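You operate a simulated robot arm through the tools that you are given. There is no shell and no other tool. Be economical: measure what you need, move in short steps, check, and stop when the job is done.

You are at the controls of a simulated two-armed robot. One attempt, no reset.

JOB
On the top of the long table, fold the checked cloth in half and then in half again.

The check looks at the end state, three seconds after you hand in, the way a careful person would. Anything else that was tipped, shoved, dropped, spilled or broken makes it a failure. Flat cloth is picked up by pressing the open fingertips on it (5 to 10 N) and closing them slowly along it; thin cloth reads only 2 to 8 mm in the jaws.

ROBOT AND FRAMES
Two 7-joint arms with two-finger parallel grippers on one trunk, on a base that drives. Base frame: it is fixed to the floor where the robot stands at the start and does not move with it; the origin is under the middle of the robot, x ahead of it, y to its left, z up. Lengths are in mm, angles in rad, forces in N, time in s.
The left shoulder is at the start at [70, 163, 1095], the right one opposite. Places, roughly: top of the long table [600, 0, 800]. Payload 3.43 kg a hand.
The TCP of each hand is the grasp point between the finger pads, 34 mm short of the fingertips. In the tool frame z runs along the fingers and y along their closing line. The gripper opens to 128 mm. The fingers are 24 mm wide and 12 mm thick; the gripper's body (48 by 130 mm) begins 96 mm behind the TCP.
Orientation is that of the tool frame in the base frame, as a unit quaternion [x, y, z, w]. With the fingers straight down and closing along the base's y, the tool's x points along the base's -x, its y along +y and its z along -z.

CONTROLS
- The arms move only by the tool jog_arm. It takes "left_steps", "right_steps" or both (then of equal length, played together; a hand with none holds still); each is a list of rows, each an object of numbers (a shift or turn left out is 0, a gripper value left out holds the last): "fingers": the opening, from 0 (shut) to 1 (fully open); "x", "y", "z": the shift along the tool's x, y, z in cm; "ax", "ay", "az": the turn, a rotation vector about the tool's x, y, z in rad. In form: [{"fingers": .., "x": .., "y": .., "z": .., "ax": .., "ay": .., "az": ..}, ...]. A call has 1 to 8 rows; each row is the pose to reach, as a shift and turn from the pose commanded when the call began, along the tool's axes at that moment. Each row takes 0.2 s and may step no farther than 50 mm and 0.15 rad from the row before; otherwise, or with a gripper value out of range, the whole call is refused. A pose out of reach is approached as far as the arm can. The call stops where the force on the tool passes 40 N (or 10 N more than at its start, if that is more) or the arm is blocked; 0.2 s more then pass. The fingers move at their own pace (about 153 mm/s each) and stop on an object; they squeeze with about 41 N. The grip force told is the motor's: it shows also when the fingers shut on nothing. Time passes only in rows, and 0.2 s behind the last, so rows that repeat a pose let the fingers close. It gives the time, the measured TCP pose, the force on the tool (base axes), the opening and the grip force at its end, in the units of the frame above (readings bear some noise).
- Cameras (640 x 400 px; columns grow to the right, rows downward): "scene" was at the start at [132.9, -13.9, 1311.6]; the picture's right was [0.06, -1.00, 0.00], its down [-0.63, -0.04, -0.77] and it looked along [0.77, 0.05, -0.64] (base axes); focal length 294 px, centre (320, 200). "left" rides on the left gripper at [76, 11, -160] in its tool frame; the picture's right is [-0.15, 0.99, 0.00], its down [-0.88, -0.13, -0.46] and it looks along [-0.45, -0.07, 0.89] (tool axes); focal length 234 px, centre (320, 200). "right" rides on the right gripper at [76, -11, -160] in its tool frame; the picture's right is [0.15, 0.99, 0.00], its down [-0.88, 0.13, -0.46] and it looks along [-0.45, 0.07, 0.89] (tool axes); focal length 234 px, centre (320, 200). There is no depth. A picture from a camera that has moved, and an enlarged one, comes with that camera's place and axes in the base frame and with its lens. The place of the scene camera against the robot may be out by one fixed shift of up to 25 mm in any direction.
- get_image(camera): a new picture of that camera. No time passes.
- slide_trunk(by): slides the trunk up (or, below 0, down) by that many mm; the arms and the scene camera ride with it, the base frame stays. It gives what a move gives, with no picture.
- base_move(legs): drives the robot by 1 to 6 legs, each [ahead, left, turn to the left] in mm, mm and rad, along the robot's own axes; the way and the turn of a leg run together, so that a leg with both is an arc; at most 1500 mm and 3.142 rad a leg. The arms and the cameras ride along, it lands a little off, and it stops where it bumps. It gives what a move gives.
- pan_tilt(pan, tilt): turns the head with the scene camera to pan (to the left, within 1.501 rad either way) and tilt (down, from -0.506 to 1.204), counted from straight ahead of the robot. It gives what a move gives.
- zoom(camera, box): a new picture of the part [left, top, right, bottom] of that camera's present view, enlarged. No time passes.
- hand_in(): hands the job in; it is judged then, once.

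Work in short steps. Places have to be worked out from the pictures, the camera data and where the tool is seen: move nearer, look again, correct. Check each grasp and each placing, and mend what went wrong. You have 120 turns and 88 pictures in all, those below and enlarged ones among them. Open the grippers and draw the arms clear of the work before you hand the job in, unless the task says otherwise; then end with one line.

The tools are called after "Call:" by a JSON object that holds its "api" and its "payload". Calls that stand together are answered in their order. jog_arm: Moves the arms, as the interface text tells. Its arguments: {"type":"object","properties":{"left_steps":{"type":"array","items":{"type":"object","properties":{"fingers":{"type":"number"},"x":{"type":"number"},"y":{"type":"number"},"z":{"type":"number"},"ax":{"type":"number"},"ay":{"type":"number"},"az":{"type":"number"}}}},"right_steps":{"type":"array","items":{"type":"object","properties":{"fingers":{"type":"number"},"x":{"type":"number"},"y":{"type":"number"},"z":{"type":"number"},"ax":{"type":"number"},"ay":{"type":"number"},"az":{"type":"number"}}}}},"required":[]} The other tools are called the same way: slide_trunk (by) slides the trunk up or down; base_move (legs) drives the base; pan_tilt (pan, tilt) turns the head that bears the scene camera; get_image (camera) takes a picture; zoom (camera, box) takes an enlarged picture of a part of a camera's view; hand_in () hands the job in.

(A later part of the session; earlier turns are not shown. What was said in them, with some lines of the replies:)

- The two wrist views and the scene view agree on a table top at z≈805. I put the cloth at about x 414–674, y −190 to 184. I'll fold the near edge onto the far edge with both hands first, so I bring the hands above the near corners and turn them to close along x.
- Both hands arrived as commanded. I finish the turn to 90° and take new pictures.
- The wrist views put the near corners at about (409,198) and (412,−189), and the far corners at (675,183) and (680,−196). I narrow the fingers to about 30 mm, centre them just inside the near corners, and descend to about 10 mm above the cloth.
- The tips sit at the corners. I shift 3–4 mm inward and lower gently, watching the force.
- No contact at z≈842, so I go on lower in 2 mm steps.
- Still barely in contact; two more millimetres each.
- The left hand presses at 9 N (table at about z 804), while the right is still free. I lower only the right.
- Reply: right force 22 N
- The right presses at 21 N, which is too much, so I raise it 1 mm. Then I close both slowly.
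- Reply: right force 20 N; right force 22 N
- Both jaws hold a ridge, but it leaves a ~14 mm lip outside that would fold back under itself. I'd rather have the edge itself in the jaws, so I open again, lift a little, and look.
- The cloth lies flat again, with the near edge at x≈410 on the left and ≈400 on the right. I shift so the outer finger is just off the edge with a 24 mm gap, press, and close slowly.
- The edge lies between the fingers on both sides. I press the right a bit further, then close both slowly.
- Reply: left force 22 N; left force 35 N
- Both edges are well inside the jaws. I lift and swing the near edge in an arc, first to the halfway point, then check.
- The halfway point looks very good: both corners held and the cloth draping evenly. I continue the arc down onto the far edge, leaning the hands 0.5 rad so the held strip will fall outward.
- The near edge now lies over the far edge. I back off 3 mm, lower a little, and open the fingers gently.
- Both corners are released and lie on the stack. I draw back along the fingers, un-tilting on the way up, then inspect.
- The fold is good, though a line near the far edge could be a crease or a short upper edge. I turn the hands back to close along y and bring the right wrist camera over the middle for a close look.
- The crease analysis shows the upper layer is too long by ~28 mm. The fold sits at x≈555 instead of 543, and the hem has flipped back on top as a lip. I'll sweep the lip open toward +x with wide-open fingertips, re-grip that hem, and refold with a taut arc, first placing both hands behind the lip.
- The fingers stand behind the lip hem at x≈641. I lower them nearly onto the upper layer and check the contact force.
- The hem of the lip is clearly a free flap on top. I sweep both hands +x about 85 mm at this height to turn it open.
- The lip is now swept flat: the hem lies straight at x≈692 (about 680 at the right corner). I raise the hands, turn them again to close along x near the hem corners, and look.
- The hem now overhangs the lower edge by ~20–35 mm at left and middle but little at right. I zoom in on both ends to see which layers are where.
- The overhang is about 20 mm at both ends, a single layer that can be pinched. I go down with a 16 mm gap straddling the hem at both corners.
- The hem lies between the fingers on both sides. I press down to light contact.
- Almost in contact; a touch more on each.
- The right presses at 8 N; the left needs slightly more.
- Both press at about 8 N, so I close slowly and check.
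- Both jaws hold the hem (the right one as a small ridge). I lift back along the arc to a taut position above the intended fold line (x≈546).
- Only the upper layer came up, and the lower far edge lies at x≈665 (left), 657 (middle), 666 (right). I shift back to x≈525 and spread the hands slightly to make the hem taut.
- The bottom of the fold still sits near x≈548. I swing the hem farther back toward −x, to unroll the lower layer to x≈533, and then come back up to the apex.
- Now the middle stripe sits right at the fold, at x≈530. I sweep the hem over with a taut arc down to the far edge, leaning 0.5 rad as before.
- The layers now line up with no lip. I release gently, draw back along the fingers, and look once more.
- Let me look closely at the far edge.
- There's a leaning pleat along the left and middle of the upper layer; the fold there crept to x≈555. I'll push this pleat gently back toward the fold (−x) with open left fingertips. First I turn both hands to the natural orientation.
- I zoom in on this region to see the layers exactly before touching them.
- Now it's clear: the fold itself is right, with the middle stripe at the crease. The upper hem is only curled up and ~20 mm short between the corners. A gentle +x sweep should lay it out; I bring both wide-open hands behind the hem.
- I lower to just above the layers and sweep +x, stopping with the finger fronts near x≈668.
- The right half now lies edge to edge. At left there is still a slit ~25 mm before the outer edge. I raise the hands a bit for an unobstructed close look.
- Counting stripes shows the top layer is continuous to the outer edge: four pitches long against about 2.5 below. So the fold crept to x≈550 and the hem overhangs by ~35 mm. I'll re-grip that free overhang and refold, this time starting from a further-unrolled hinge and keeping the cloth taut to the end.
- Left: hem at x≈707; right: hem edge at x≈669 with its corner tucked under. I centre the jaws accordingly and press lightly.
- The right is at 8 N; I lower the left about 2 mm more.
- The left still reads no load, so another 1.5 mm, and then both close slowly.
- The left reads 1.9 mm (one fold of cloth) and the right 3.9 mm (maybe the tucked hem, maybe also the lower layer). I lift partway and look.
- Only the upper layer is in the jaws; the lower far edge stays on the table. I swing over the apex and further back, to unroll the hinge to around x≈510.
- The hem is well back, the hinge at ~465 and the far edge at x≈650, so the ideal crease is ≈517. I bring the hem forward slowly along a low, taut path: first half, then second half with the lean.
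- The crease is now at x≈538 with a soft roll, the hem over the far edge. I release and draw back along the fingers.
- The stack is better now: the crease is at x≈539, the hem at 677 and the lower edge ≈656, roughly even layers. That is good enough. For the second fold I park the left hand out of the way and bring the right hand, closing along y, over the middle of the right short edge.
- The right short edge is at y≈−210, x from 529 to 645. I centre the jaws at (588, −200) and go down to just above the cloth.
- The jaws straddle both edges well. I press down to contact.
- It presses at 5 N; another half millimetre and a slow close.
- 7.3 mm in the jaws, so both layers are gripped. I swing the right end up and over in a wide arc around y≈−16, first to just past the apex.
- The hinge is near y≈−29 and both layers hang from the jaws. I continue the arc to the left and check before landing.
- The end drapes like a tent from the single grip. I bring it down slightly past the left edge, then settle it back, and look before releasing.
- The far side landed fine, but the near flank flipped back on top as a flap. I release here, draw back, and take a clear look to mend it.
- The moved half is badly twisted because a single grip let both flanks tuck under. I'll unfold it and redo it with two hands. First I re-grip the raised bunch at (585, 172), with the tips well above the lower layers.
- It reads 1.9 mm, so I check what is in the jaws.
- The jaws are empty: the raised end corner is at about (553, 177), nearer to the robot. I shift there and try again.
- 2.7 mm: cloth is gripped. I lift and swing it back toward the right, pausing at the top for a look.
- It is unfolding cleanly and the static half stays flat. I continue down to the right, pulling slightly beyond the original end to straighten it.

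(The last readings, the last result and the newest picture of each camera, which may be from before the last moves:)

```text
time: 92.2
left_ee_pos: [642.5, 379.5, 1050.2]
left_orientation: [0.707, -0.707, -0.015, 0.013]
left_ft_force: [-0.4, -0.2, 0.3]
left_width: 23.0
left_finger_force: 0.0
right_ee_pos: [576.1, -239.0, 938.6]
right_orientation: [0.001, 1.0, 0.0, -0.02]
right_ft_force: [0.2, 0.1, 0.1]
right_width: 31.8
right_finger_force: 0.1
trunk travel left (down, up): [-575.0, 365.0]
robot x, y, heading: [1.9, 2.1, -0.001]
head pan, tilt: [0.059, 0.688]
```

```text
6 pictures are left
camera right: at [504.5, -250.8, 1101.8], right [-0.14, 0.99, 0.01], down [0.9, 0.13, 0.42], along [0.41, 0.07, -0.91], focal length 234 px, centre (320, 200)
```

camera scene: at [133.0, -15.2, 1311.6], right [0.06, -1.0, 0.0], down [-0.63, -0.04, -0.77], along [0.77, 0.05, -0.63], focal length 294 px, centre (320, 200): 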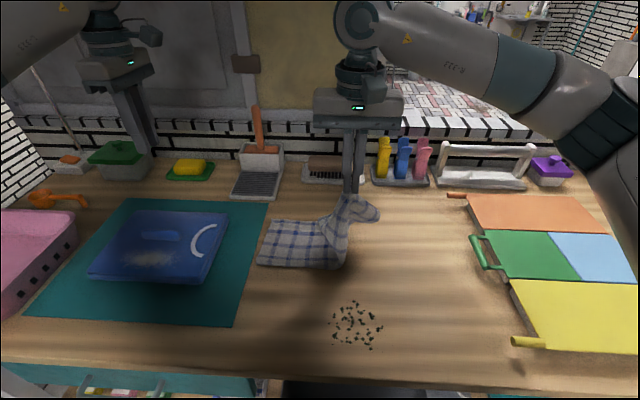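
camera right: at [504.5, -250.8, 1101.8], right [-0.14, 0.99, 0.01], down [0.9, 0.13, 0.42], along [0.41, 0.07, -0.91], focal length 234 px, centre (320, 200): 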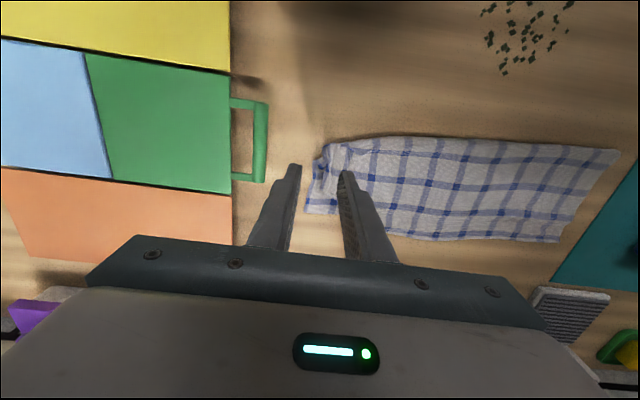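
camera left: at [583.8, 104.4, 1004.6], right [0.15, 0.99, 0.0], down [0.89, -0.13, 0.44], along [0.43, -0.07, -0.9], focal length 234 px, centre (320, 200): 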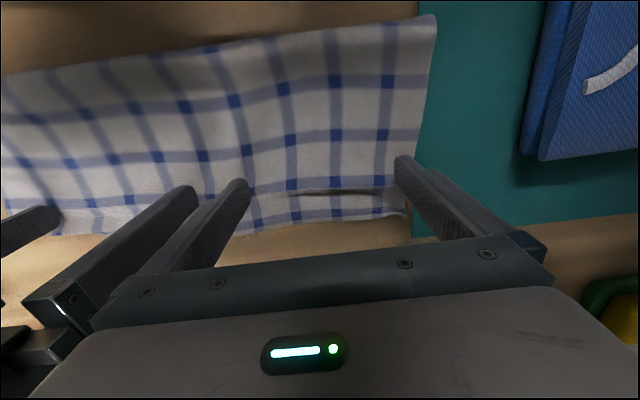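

The strip is unfolded again, spanning y≈−244 to ≈140, with only its right near corner slightly tucked. I'll now fold the clean left end onto the right end with two hands: left hand at the near-left corner, right hand (turned 45°) at the far-left corner.

Call:
{"api": "jog_arm", "payload": {"left_steps": [{"x": 3, "y": 1.3, "z": 1.5, "az": 0.15, "fingers": 0.24}, {"x": 6, "y": 2.6, "z": 3, "az": 0.3}, {"x": 9, "y": 4, "z": 4.5, "az": 0.45}, {"x": 12.2, "y": 5.3, "z": 6, "az": 0.6}, {"x": 15.2, "y": 6.6, "z": 8, "az": 0.75}, {"x": 18.3, "y": 8, "z": 10, "az": 0.9}, {"x": 21.4, "y": 9.3, "z": 12, "az": 1.05}, {"x": 24.4, "y": 10.6, "z": 14, "az": 1.2}], "right_steps": [{"x": -1.5, "y": 4.6, "z": -0.5, "az": 0.1}, {"x": -3.1, "y": 9.2, "z": -1, "az": 0.2}, {"x": -4.6, "y": 13.8, "z": -1, "az": 0.3}, {"x": -6.2, "y": 18.4, "z": -1, "az": 0.4}, {"x": -7.7, "y": 23, "z": -1, "az": 0.5}, {"x": -9.3, "y": 27.6, "z": -1, "az": 0.6}, {"x": -10.8, "y": 32.2, "z": -0.5, "az": 0.7}, {"x": -12.4, "y": 36.8, "z": 0, "az": 0.785}]}}

Call:
{"api": "jog_arm", "payload": {"left_steps": [{"az": 0.13}, {"az": 0.26}, {"az": 0.37}]}}

Call:
{"api": "get_image", "payload": {"camera": "left"}}

```text
time: 94.0
left_ee_pos: [536.4, 138.4, 914.2]
left_orientation: [-0.184, 0.983, 0.003, -0.02]
left_ft_force: [0.0, -0.1, -0.1]
left_width: 30.5
left_finger_force: 0.0
right_ee_pos: [704.7, 131.6, 936.8]
right_orientation: [0.384, 0.923, -0.008, -0.019]
right_ft_force: [-0.1, -0.3, -0.1]
right_width: 32.2
right_finger_force: 0.0
trunk travel left (down, up): [-575.0, 365.0]
robot x, y, heading: [2.1, 1.1, -0.003]
head pan, tilt: [0.059, 0.688]
```

```text
time: 94.8
left_ee_pos: [533.7, 136.2, 915.1]
left_orientation: [0.0, 1.0, -0.001, -0.02]
left_ft_force: [0.1, 0.5, -0.1]
left_width: 30.6
left_finger_force: 0.1
right_ee_pos: [703.9, 129.9, 936.7]
right_orientation: [0.384, 0.923, -0.008, -0.018]
right_ft_force: [0.2, -0.6, -0.5]
right_width: 32.0
right_finger_force: 0.1
trunk travel left (down, up): [-575.0, 365.0]
robot x, y, heading: [0.5, -0.3, 0.002]
head pan, tilt: [0.059, 0.688]
```

```text
5 pictures are left
camera left: at [464.2, 146.7, 1077.8], right [0.15, 0.99, -0.01], down [0.9, -0.13, 0.42], along [0.41, -0.07, -0.91], focal length 234 px, centre (320, 200)
```

left: 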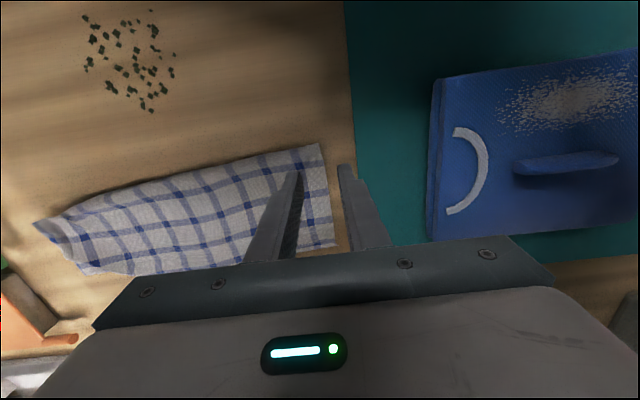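

The left edge corners are clear: near (517, 136), far (657, 139); the right end is at about y≈−240. I bring both hands to just above those corners.

Call:
{"api": "jog_arm", "payload": {"left_steps": [{"x": 0.1, "y": -1.0, "z": 0}, {"x": 0.1, "y": -1.0, "z": 2}, {"x": 0.1, "y": -1.0, "z": 4.5}, {"x": 0.1, "y": -1.0, "z": 6.5}], "right_steps": [{"x": 1.9, "y": -2.0, "z": 0, "fingers": 0.28}, {"x": 3.75, "y": -3.9, "z": 2}, {"x": 3.75, "y": -3.9, "z": 6}, {"x": 3.75, "y": -3.9, "z": 8.7}]}}

Call:
{"api": "zoom", "payload": {"camera": "right", "box": [160, 50, 480, 250]}}

```text
time: 95.8
left_ee_pos: [529.6, 125.6, 851.9]
left_orientation: [-0.002, 1.0, -0.001, -0.021]
left_ft_force: [-0.4, 0.5, 0.7]
left_width: 30.8
left_finger_force: 0.1
right_ee_pos: [648.1, 126.5, 852.3]
right_orientation: [0.383, 0.924, -0.008, -0.019]
right_ft_force: [-0.7, -0.4, 0.2]
right_width: 35.7
right_finger_force: 0.1
trunk travel left (down, up): [-575.0, 365.0]
robot x, y, heading: [2.9, -2.8, 0.004]
head pan, tilt: [0.059, 0.688]
```

```text
2.00 times, centred on (320, 150) of right
camera zoom: at [591.7, 172.4, 1014.4], right [0.6, 0.8, -0.02], down [0.73, -0.53, 0.43], along [0.33, -0.27, -0.9], focal length 468 px, centre (320, 300)
```

zoom: 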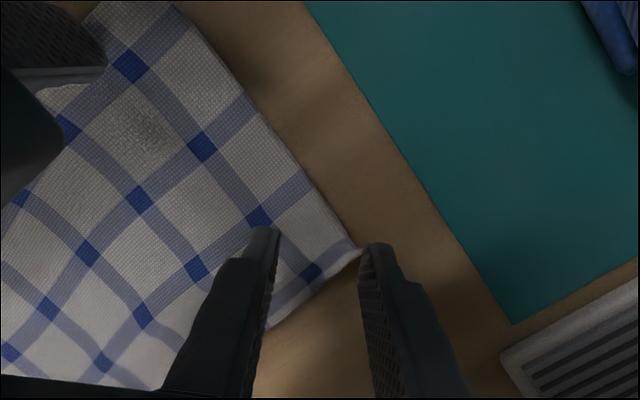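

The right jaws straddle the corner exactly. I lower both to contact.

Call:
{"api": "jog_arm", "payload": {"left_steps": [{"z": 0.5}, {"z": 0.9}, {"z": 1.2}], "right_steps": [{"z": 0.6}, {"z": 1.1}, {"z": 1.4}]}}

```text
time: 96.6
left_ee_pos: [528.6, 127.5, 838.9]
left_orientation: [-0.001, 1.0, 0.0, -0.02]
left_ft_force: [-1.0, -0.3, 0.3]
left_width: 30.8
left_finger_force: 0.0
right_ee_pos: [645.1, 126.1, 836.5]
right_orientation: [0.383, 0.924, -0.008, -0.019]
right_ft_force: [0.2, -0.2, -0.3]
right_width: 36.0
right_finger_force: 0.0
trunk travel left (down, up): [-575.0, 365.0]
robot x, y, heading: [1.5, -0.1, 0.0]
head pan, tilt: [0.059, 0.688]
```

Call:
{"api": "jog_arm", "payload": {"left_steps": [{"z": 0.12}, {"z": 0.22}], "right_steps": [{"z": 0.1}, {"z": 0.17}]}}

```text
time: 97.2
left_ee_pos: [529.3, 126.1, 836.7]
left_orientation: [-0.001, 1.0, 0.0, -0.02]
left_ft_force: [-0.2, 0.2, 1.3]
left_width: 30.7
left_finger_force: 0.2
right_ee_pos: [643.5, 126.3, 836.0]
right_orientation: [0.384, 0.923, -0.008, -0.018]
right_ft_force: [1.0, -0.3, 4.2]
right_width: 36.0
right_finger_force: 0.1
trunk travel left (down, up): [-575.0, 365.0]
robot x, y, heading: [-0.3, 0.7, 0.004]
head pan, tilt: [0.059, 0.688]
```

Light contact on both; I add a touch of pressure and then close slowly.

Call:
{"api": "jog_arm", "payload": {"left_steps": [{"z": 0.1}, {"z": 0.15}], "right_steps": [{"z": 0.04}, {"z": 0.06}]}}

Call:
{"api": "jog_arm", "payload": {"left_steps": [{"fingers": 0.21}, {"fingers": 0.18}, {"fingers": 0.15}, {"fingers": 0.12}, {"fingers": 0.09}, {"fingers": 0.06}, {"fingers": 0.03}, {"fingers": 0.0}], "right_steps": [{"fingers": 0.25}, {"fingers": 0.21}, {"fingers": 0.17}, {"fingers": 0.13}, {"fingers": 0.1}, {"fingers": 0.07}, {"fingers": 0.03}, {"fingers": 0.0}]}}

```text
time: 97.8
left_ee_pos: [527.2, 125.0, 836.7]
left_orientation: [-0.001, 1.0, 0.0, -0.019]
left_ft_force: [2.2, 0.1, 4.3]
left_width: 30.6
left_finger_force: 0.1
right_ee_pos: [643.2, 126.1, 835.4]
right_orientation: [0.383, 0.924, -0.007, -0.018]
right_ft_force: [1.8, -0.4, 8.0]
right_width: 35.9
right_finger_force: 0.0
trunk travel left (down, up): [-575.0, 365.0]
robot x, y, heading: [-0.2, -0.9, -0.001]
head pan, tilt: [0.059, 0.688]
```

```text
time: 99.6
left_ee_pos: [527.5, 125.2, 836.2]
left_orientation: [-0.001, 1.0, 0.0, -0.02]
left_ft_force: [4.5, -1.6, 6.8]
left_width: 2.7
left_finger_force: 37.3
right_ee_pos: [641.1, 127.2, 835.1]
right_orientation: [0.383, 0.923, -0.007, -0.018]
right_ft_force: [-5.7, 0.6, 7.7]
right_width: 1.9
right_finger_force: 37.2
trunk travel left (down, up): [-575.0, 365.0]
robot x, y, heading: [5.3, -2.0, -0.004]
head pan, tilt: [0.059, 0.688]
```

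Left reads 2.7 mm, right 1.9 mm. I begin the arc toward the right and look at what hangs.

Call:
{"api": "jog_arm", "payload": {"left_steps": [{"y": -0.15, "z": -2.3}, {"y": -0.6, "z": -4.5}, {"y": -1.3, "z": -6.7}, {"y": -2.3, "z": -8.7}, {"y": -3.6, "z": -10.6}, {"y": -5.1, "z": -12.4}], "right_steps": [{"x": -0.1, "y": -0.1, "z": -2.3}, {"x": -0.42, "y": -0.42, "z": -4.5}, {"x": -0.92, "y": -0.92, "z": -6.7}, {"x": -1.63, "y": -1.63, "z": -8.7}, {"x": -2.55, "y": -2.55, "z": -10.6}, {"x": -3.6, "y": -3.6, "z": -12.4}]}}

Call:
{"api": "zoom", "payload": {"camera": "scene", "box": [220, 130, 460, 300]}}

```text
time: 101.0
left_ee_pos: [533.2, 74.8, 962.2]
left_orientation: [-0.001, 1.0, 0.0, -0.02]
left_ft_force: [3.2, -0.9, -0.2]
left_width: 2.8
left_finger_force: 37.6
right_ee_pos: [648.7, 73.8, 958.4]
right_orientation: [0.383, 0.923, -0.007, -0.019]
right_ft_force: [-3.8, -0.4, 0.2]
right_width: 2.2
right_finger_force: 36.0
trunk travel left (down, up): [-575.0, 365.0]
robot x, y, heading: [-3.8, 3.6, 0.002]
head pan, tilt: [0.059, 0.688]
```

```text
2.35 times, centred on (340, 215) of scene
camera zoom: at [132.5, -15.4, 1311.6], right [0.06, -1.0, 0.0], down [-0.63, -0.04, -0.77], along [0.77, 0.05, -0.63], focal length 692 px, centre (273, 165)
```

zoom: 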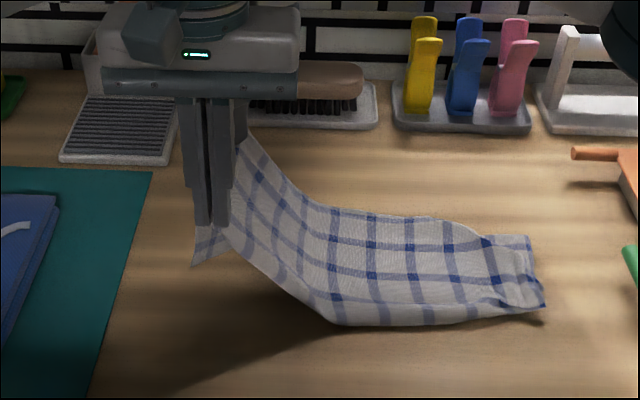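

The sheet is carried nicely taut between both hands. I continue the arc over to the right side in two stages.

Call:
{"api": "jog_arm", "payload": {"left_steps": [{"y": -1.7, "z": -1.5}, {"y": -3.65, "z": -2.8}, {"y": -5.7, "z": -3.85}, {"y": -7.9, "z": -4.6}, {"y": -10.2, "z": -5.05}, {"y": -12.5, "z": -5.2}, {"y": -14.8, "z": -5.05}, {"y": -17.1, "z": -4.6}], "right_steps": [{"x": -1.2, "y": -1.2, "z": -1.5}, {"x": -2.58, "y": -2.58, "z": -2.8}, {"x": -4.03, "y": -4.03, "z": -3.85}, {"x": -5.58, "y": -5.58, "z": -4.6}, {"x": -7.2, "y": -7.2, "z": -5.05}, {"x": -8.84, "y": -8.84, "z": -5.2}, {"x": -10.46, "y": -10.46, "z": -5.05}, {"x": -12.1, "y": -12.1, "z": -4.6}]}}

Call:
{"api": "jog_arm", "payload": {"left_steps": [{"y": -2.2, "z": 0.75}, {"y": -4.25, "z": 1.8}, {"y": -6.2, "z": 3.1}, {"y": -7.9, "z": 4.6}, {"y": -9.4, "z": 6.3}, {"y": -10.7, "z": 8.2}, {"y": -11.75, "z": 10.3}, {"y": -12.5, "z": 12.5}], "right_steps": [{"x": -1.56, "y": -1.56, "z": 0.75}, {"x": -3.0, "y": -3.0, "z": 1.8}, {"x": -4.38, "y": -4.38, "z": 3.1}, {"x": -5.58, "y": -5.58, "z": 4.6}, {"x": -6.65, "y": -6.65, "z": 6.3}, {"x": -7.57, "y": -7.57, "z": 8.2}, {"x": -8.3, "y": -8.3, "z": 10.3}, {"x": -8.84, "y": -8.84, "z": 12.5}]}}

```text
time: 102.8
left_ee_pos: [536.7, -99.1, 1003.1]
left_orientation: [-0.001, 1.0, 0.001, -0.021]
left_ft_force: [1.1, -0.6, 0.9]
left_width: 3.0
left_finger_force: 38.0
right_ee_pos: [649.3, -98.4, 1001.5]
right_orientation: [0.383, 0.923, -0.007, -0.019]
right_ft_force: [-1.3, -0.2, 0.7]
right_width: 2.1
right_finger_force: 37.5
trunk travel left (down, up): [-575.0, 365.0]
robot x, y, heading: [2.3, -1.6, 0.0]
head pan, tilt: [0.059, 0.688]
```

```text
time: 104.6
left_ee_pos: [530.7, -222.1, 879.2]
left_orientation: [-0.001, 1.0, 0.001, -0.022]
left_ft_force: [-0.1, -1.0, -0.2]
left_width: 2.6
left_finger_force: 37.6
right_ee_pos: [644.4, -221.1, 877.3]
right_orientation: [0.384, 0.923, -0.007, -0.019]
right_ft_force: [-0.1, 0.0, -0.1]
right_width: 1.9
right_finger_force: 36.8
trunk travel left (down, up): [-575.0, 365.0]
robot x, y, heading: [-0.3, 0.6, -0.006]
head pan, tilt: [0.059, 0.688]
```

Both are at ~43 mm height over the right end. A quick look before landing.

Call:
{"api": "zoom", "payload": {"camera": "scene", "box": [260, 160, 500, 310]}}

```text
2.67 times, centred on (380, 235) of scene
camera zoom: at [133.6, -14.8, 1311.6], right [0.06, -1.0, 0.0], down [-0.63, -0.04, -0.77], along [0.77, 0.05, -0.64], focal length 784 px, centre (160, 107)
```

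zoom: 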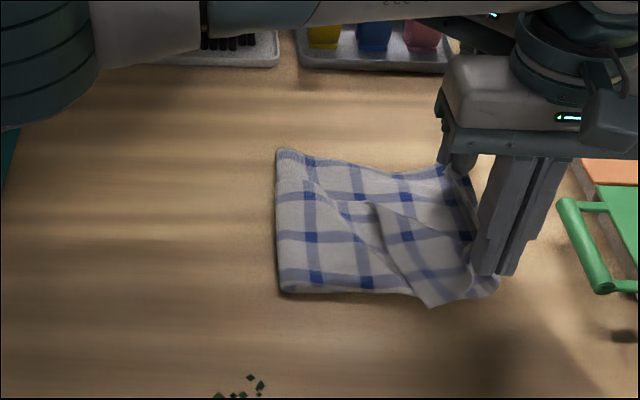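

The folded half lands as a neat rectangle, with one loose layer corner flopped diagonally toward the near side. I set both corners down, release, and lift the hands straight up.

Call:
{"api": "jog_arm", "payload": {"left_steps": [{"y": -0.3, "z": 1.8}, {"y": -0.6, "z": 3.5}, {"y": -0.6, "z": 3.5, "fingers": 0.05}, {"y": -0.6, "z": 3.5, "fingers": 0.11}, {"y": -0.6, "z": 3.4, "fingers": 0.16}, {"y": -0.6, "z": 1}, {"y": -0.6, "z": -3}], "right_steps": [{"x": -0.2, "y": -0.2, "z": 1.8}, {"x": -0.42, "y": -0.42, "z": 3.4}, {"x": -0.42, "y": -0.42, "z": 3.4, "fingers": 0.05}, {"x": -0.42, "y": -0.42, "z": 3.4, "fingers": 0.11}, {"x": -0.42, "y": -0.42, "z": 3.3, "fingers": 0.16}, {"x": -0.42, "y": -0.42, "z": 1}, {"x": -0.42, "y": -0.42, "z": -3}]}}

```text
time: 106.2
left_ee_pos: [531.2, -225.8, 910.4]
left_orientation: [-0.001, 1.0, 0.0, -0.02]
left_ft_force: [-0.7, 0.6, 0.9]
left_width: 20.3
left_finger_force: 0.0
right_ee_pos: [645.5, -224.9, 910.1]
right_orientation: [0.384, 0.923, -0.008, -0.019]
right_ft_force: [0.2, 0.3, 1.0]
right_width: 20.7
right_finger_force: 0.1
trunk travel left (down, up): [-575.0, 365.0]
robot x, y, heading: [-0.8, -2.6, -0.003]
head pan, tilt: [0.059, 0.688]
```

Both are released. I move the right hand away and bring the left wrist camera over the stack for a full close view.

Call:
{"api": "jog_arm", "payload": {"left_steps": [{"z": -2, "y": 1}, {"z": -4, "y": 4, "x": 1}, {"z": -5, "y": 7, "x": 2}, {"z": -5, "y": 8.5, "x": 3}], "right_steps": [{"z": -3}, {"z": -6, "x": -1, "y": 0}, {"z": -8, "x": -5, "y": -1}, {"z": -8, "x": -9.5, "y": -2}]}}

Call:
{"api": "zoom", "payload": {"camera": "left", "box": [140, 40, 460, 240]}}

```text
time: 107.2
left_ee_pos: [504.6, -142.2, 960.4]
left_orientation: [-0.001, 1.0, -0.001, -0.02]
left_ft_force: [-0.2, -0.3, -0.6]
left_width: 20.4
left_finger_force: 0.0
right_ee_pos: [700.9, -309.0, 981.9]
right_orientation: [0.384, 0.923, -0.009, -0.019]
right_ft_force: [-0.7, -0.7, 0.3]
right_width: 20.3
right_finger_force: 0.1
trunk travel left (down, up): [-575.0, 365.0]
robot x, y, heading: [1.6, 0.0, 0.0]
head pan, tilt: [0.059, 0.688]
```

```text
2.00 times, centred on (300, 140) of left
camera zoom: at [434.9, -133.0, 1122.9], right [0.14, 0.99, -0.01], down [0.9, -0.13, 0.42], along [0.41, -0.07, -0.91], focal length 468 px, centre (360, 320)
```

zoom: 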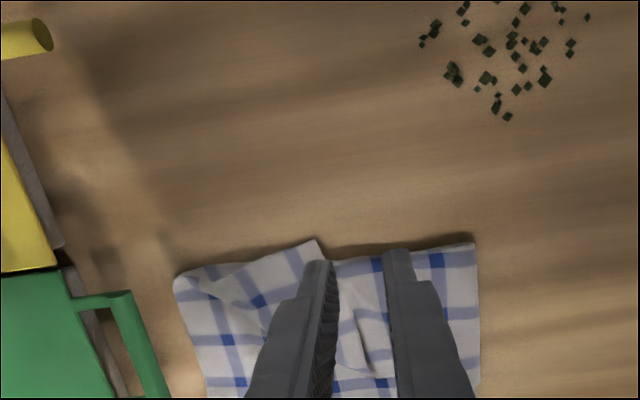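

The flap's corner lies at about (512, −176), just overhanging the near edge as a single layer. I'll pinch that corner with the left hand and carry it back to its place at the far-right corner.

Call:
{"api": "jog_arm", "payload": {"left_steps": [{"x": -0.4, "y": -1.7, "z": 2, "fingers": 0.24}, {"x": -0.9, "y": -3.4, "z": 5}, {"x": -0.9, "y": -3.4, "z": 8.5}, {"x": -0.9, "y": -3.4, "z": 11}, {"x": -0.9, "y": -3.4, "z": 12}]}}

```text
time: 108.4
left_ee_pos: [509.1, -175.9, 840.0]
left_orientation: [-0.001, 1.0, 0.0, -0.02]
left_ft_force: [0.0, 0.5, 0.4]
left_width: 30.8
left_finger_force: 0.1
right_ee_pos: [701.8, -308.7, 982.4]
right_orientation: [0.383, 0.923, -0.008, -0.018]
right_ft_force: [1.1, 0.8, 0.2]
right_width: 20.5
right_finger_force: 0.0
trunk travel left (down, up): [-575.0, 365.0]
robot x, y, heading: [0.3, -0.4, -0.003]
head pan, tilt: [0.059, 0.688]
```

Call:
{"api": "jog_arm", "payload": {"left_steps": [{"z": 0.15}, {"z": 0.3}, {"z": 0.4}]}}

```text
time: 109.2
left_ee_pos: [508.4, -176.6, 837.5]
left_orientation: [-0.001, 1.0, 0.0, -0.021]
left_ft_force: [-0.5, 0.3, -0.6]
left_width: 30.7
left_finger_force: 0.0
right_ee_pos: [700.7, -309.8, 983.1]
right_orientation: [0.383, 0.924, -0.007, -0.019]
right_ft_force: [0.1, 0.9, 0.3]
right_width: 20.7
right_finger_force: 0.0
trunk travel left (down, up): [-575.0, 365.0]
robot x, y, heading: [2.7, -2.8, 0.002]
head pan, tilt: [0.059, 0.688]
```

Not yet in contact; 2 mm more, then I close slowly.

Call:
{"api": "jog_arm", "payload": {"left_steps": [{"z": 0.1}, {"z": 0.2}]}}

Call:
{"api": "jog_arm", "payload": {"left_steps": [{"z": 0.05, "fingers": 0.2}, {"z": 0.05, "fingers": 0.16}, {"z": 0.05, "fingers": 0.12}, {"z": 0.05, "fingers": 0.09}, {"z": 0.05, "fingers": 0.06}, {"z": 0.05, "fingers": 0.03}, {"z": 0.05, "fingers": 0.0}, {"z": 0.05, "fingers": 0.0}]}}

```text
time: 109.8
left_ee_pos: [507.2, -176.4, 835.4]
left_orientation: [-0.002, 1.0, -0.001, -0.02]
left_ft_force: [0.1, -0.6, 9.1]
left_width: 30.9
left_finger_force: 0.6
right_ee_pos: [701.1, -309.1, 984.0]
right_orientation: [0.383, 0.924, -0.008, -0.018]
right_ft_force: [-0.4, -0.3, -0.3]
right_width: 20.5
right_finger_force: 0.1
trunk travel left (down, up): [-575.0, 365.0]
robot x, y, heading: [1.0, 2.1, 0.003]
head pan, tilt: [0.059, 0.688]
```

```text
time: 111.6
left_ee_pos: [507.7, -175.2, 834.1]
left_orientation: [-0.001, 1.0, 0.0, -0.021]
left_ft_force: [-3.2, 0.7, 9.4]
left_width: 0.0
left_finger_force: 32.9
right_ee_pos: [700.6, -309.6, 983.5]
right_orientation: [0.383, 0.924, -0.007, -0.018]
right_ft_force: [-0.5, -0.1, 0.7]
right_width: 20.6
right_finger_force: 0.0
trunk travel left (down, up): [-575.0, 365.0]
robot x, y, heading: [2.3, -1.0, 0.001]
head pan, tilt: [0.059, 0.688]
```

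The jaws shut on nothing (0.0 mm), so the corner is a little farther in. I open, shift 10 mm toward +x, and try again, judging by the width.

Call:
{"api": "jog_arm", "payload": {"left_steps": [{"z": -1.0}, {"z": -2.5, "fingers": 0.24}, {"z": -2.5, "x": -0.5}, {"z": -2.5, "x": -1.0}, {"z": -0.8, "x": -1.1}, {"z": -0.3, "x": -1.1}, {"z": -0.1, "x": -1.1}]}}

Call:
{"api": "jog_arm", "payload": {"left_steps": [{"z": 0.05, "fingers": 0.2}, {"z": 0.05, "fingers": 0.16}, {"z": 0.05, "fingers": 0.12}, {"z": 0.05, "fingers": 0.09}, {"z": 0.05, "fingers": 0.06}, {"z": 0.05, "fingers": 0.03}, {"z": 0.05, "fingers": 0.0}, {"z": 0.05, "fingers": 0.0}]}}

```text
time: 113.2
left_ee_pos: [519.0, -176.6, 836.2]
left_orientation: [-0.001, 1.0, -0.001, -0.019]
left_ft_force: [1.1, 0.5, 14.2]
left_width: 30.7
left_finger_force: 0.0
right_ee_pos: [700.8, -309.5, 984.6]
right_orientation: [0.383, 0.924, -0.008, -0.018]
right_ft_force: [0.4, -0.1, 0.7]
right_width: 20.8
right_finger_force: 0.1
trunk travel left (down, up): [-575.0, 365.0]
robot x, y, heading: [-3.1, 1.7, -0.003]
head pan, tilt: [0.059, 0.688]
```

```text
time: 115.0
left_ee_pos: [516.2, -177.4, 836.1]
left_orientation: [0.0, 1.0, -0.002, -0.019]
left_ft_force: [0.5, -6.4, 28.8]
left_width: 2.3
left_finger_force: 36.8
right_ee_pos: [699.4, -310.2, 983.8]
right_orientation: [0.384, 0.923, -0.008, -0.017]
right_ft_force: [0.2, 0.4, -0.2]
right_width: 20.8
right_finger_force: 0.1
trunk travel left (down, up): [-575.0, 365.0]
robot x, y, heading: [0.7, 0.5, -0.0]
head pan, tilt: [0.059, 0.688]
```

2.3 mm: one layer, the flap corner. I carry it in an arc to the far-right corner (≈640, −234), while moving the right hand farther off.

Call:
{"api": "jog_arm", "payload": {"left_steps": [{"x": -0.4, "y": -0.2, "z": -2}, {"x": -1.5, "y": -0.7, "z": -4}, {"x": -3.2, "y": -1.5, "z": -5.6}, {"x": -5.4, "y": -2.5, "z": -6.6}, {"x": -7.8, "y": -3.6, "z": -6.4}, {"x": -10, "y": -4.6, "z": -5}, {"x": -11.6, "y": -5.3, "z": -3}, {"x": -12.3, "y": -5.7, "z": -1.2}], "right_steps": [{"x": -2.5, "y": -2.5, "z": -1}, {"x": -5, "y": -5, "z": -2}, {"x": -7.5, "y": -7.5, "z": -3}, {"x": -9, "y": -9, "z": -4}, {"x": -9, "y": -9, "z": -4}, {"x": -9, "y": -9, "z": -4}, {"x": -9, "y": -9, "z": -4}, {"x": -9, "y": -9, "z": -4}]}}

```text
time: 116.8
left_ee_pos: [643.8, -233.1, 840.2]
left_orientation: [-0.001, 1.0, -0.001, -0.018]
left_ft_force: [0.2, 0.0, 0.8]
left_width: 2.2
left_finger_force: 36.8
right_ee_pos: [704.4, -435.6, 1025.4]
right_orientation: [0.384, 0.923, -0.009, -0.02]
right_ft_force: [0.0, -0.3, -0.7]
right_width: 20.3
right_finger_force: 0.1
trunk travel left (down, up): [-575.0, 365.0]
robot x, y, heading: [0.2, -1.0, -0.003]
head pan, tilt: [0.059, 0.688]
```

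The corner is still held, at its place. I release gently, raise the hand straight up, and back off to the left.

Call:
{"api": "jog_arm", "payload": {"left_steps": [{"fingers": 0.05}, {"fingers": 0.1}, {"fingers": 0.16}, {"z": -2}, {"z": -6}, {"z": -10}, {"z": -13, "y": 4}, {"z": -14, "y": 8}]}}

Call:
{"api": "jog_arm", "payload": {"left_steps": [{"y": 4.5}, {"y": 9}, {"y": 13.5}, {"y": 18}, {"y": 22.5}, {"y": 27}, {"y": 31}]}}

Call:
{"api": "zoom", "payload": {"camera": "scene", "box": [300, 180, 480, 300]}}

```text
time: 118.6
left_ee_pos: [646.5, -153.2, 979.8]
left_orientation: [-0.001, 1.0, -0.001, -0.021]
left_ft_force: [-0.5, 0.2, -0.7]
left_width: 20.6
left_finger_force: 0.2
left hand out of reach, approached as far as the arm can: row 5, 6
right_ee_pos: [705.6, -433.4, 1026.3]
right_orientation: [0.384, 0.923, -0.009, -0.018]
right_ft_force: [0.1, 0.6, -0.3]
right_width: 20.6
right_finger_force: 0.1
trunk travel left (down, up): [-575.0, 365.0]
robot x, y, heading: [-1.4, 5.6, -0.0]
head pan, tilt: [0.059, 0.688]
```

```text
time: 120.2
left_ee_pos: [651.1, 156.8, 983.8]
left_orientation: [0.0, 1.0, -0.001, -0.02]
left_ft_force: [-0.8, -0.1, -0.1]
left_width: 20.4
left_finger_force: 0.1
right_ee_pos: [703.2, -433.1, 1026.2]
right_orientation: [0.384, 0.923, -0.008, -0.018]
right_ft_force: [0.3, 0.4, 0.3]
right_width: 20.4
right_finger_force: 0.1
trunk travel left (down, up): [-575.0, 365.0]
robot x, y, heading: [0.6, -3.0, 0.004]
head pan, tilt: [0.059, 0.688]
```

```text
3.33 times, centred on (390, 240) of scene
camera zoom: at [132.8, -12.6, 1311.6], right [0.06, -1.0, 0.0], down [-0.63, -0.04, -0.77], along [0.77, 0.04, -0.63], focal length 980 px, centre (87, 67)
```

zoom: 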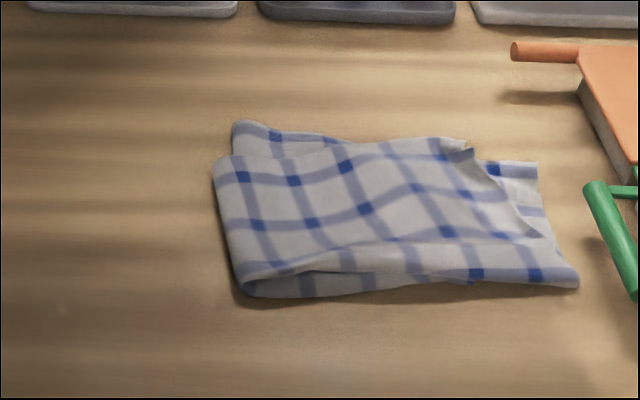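

The flap is back in place and the cloth is a compact packet, folded in half twice. It isn't perfect: the upper layer ends roughly 30 mm short at the far-right corner. I saw nothing else moved, the jaws are open, both arms are clear and no pictures remain, so I hand in.

Call:
{"api": "hand_in", "payload": {}}

```text
The job is handed in.
```

I folded the checked cloth in half and in half again on the table and handed it in. The edges don't line up perfectly: the top layer ends about 30 mm short at the far-right corner. I saw nothing else disturbed.
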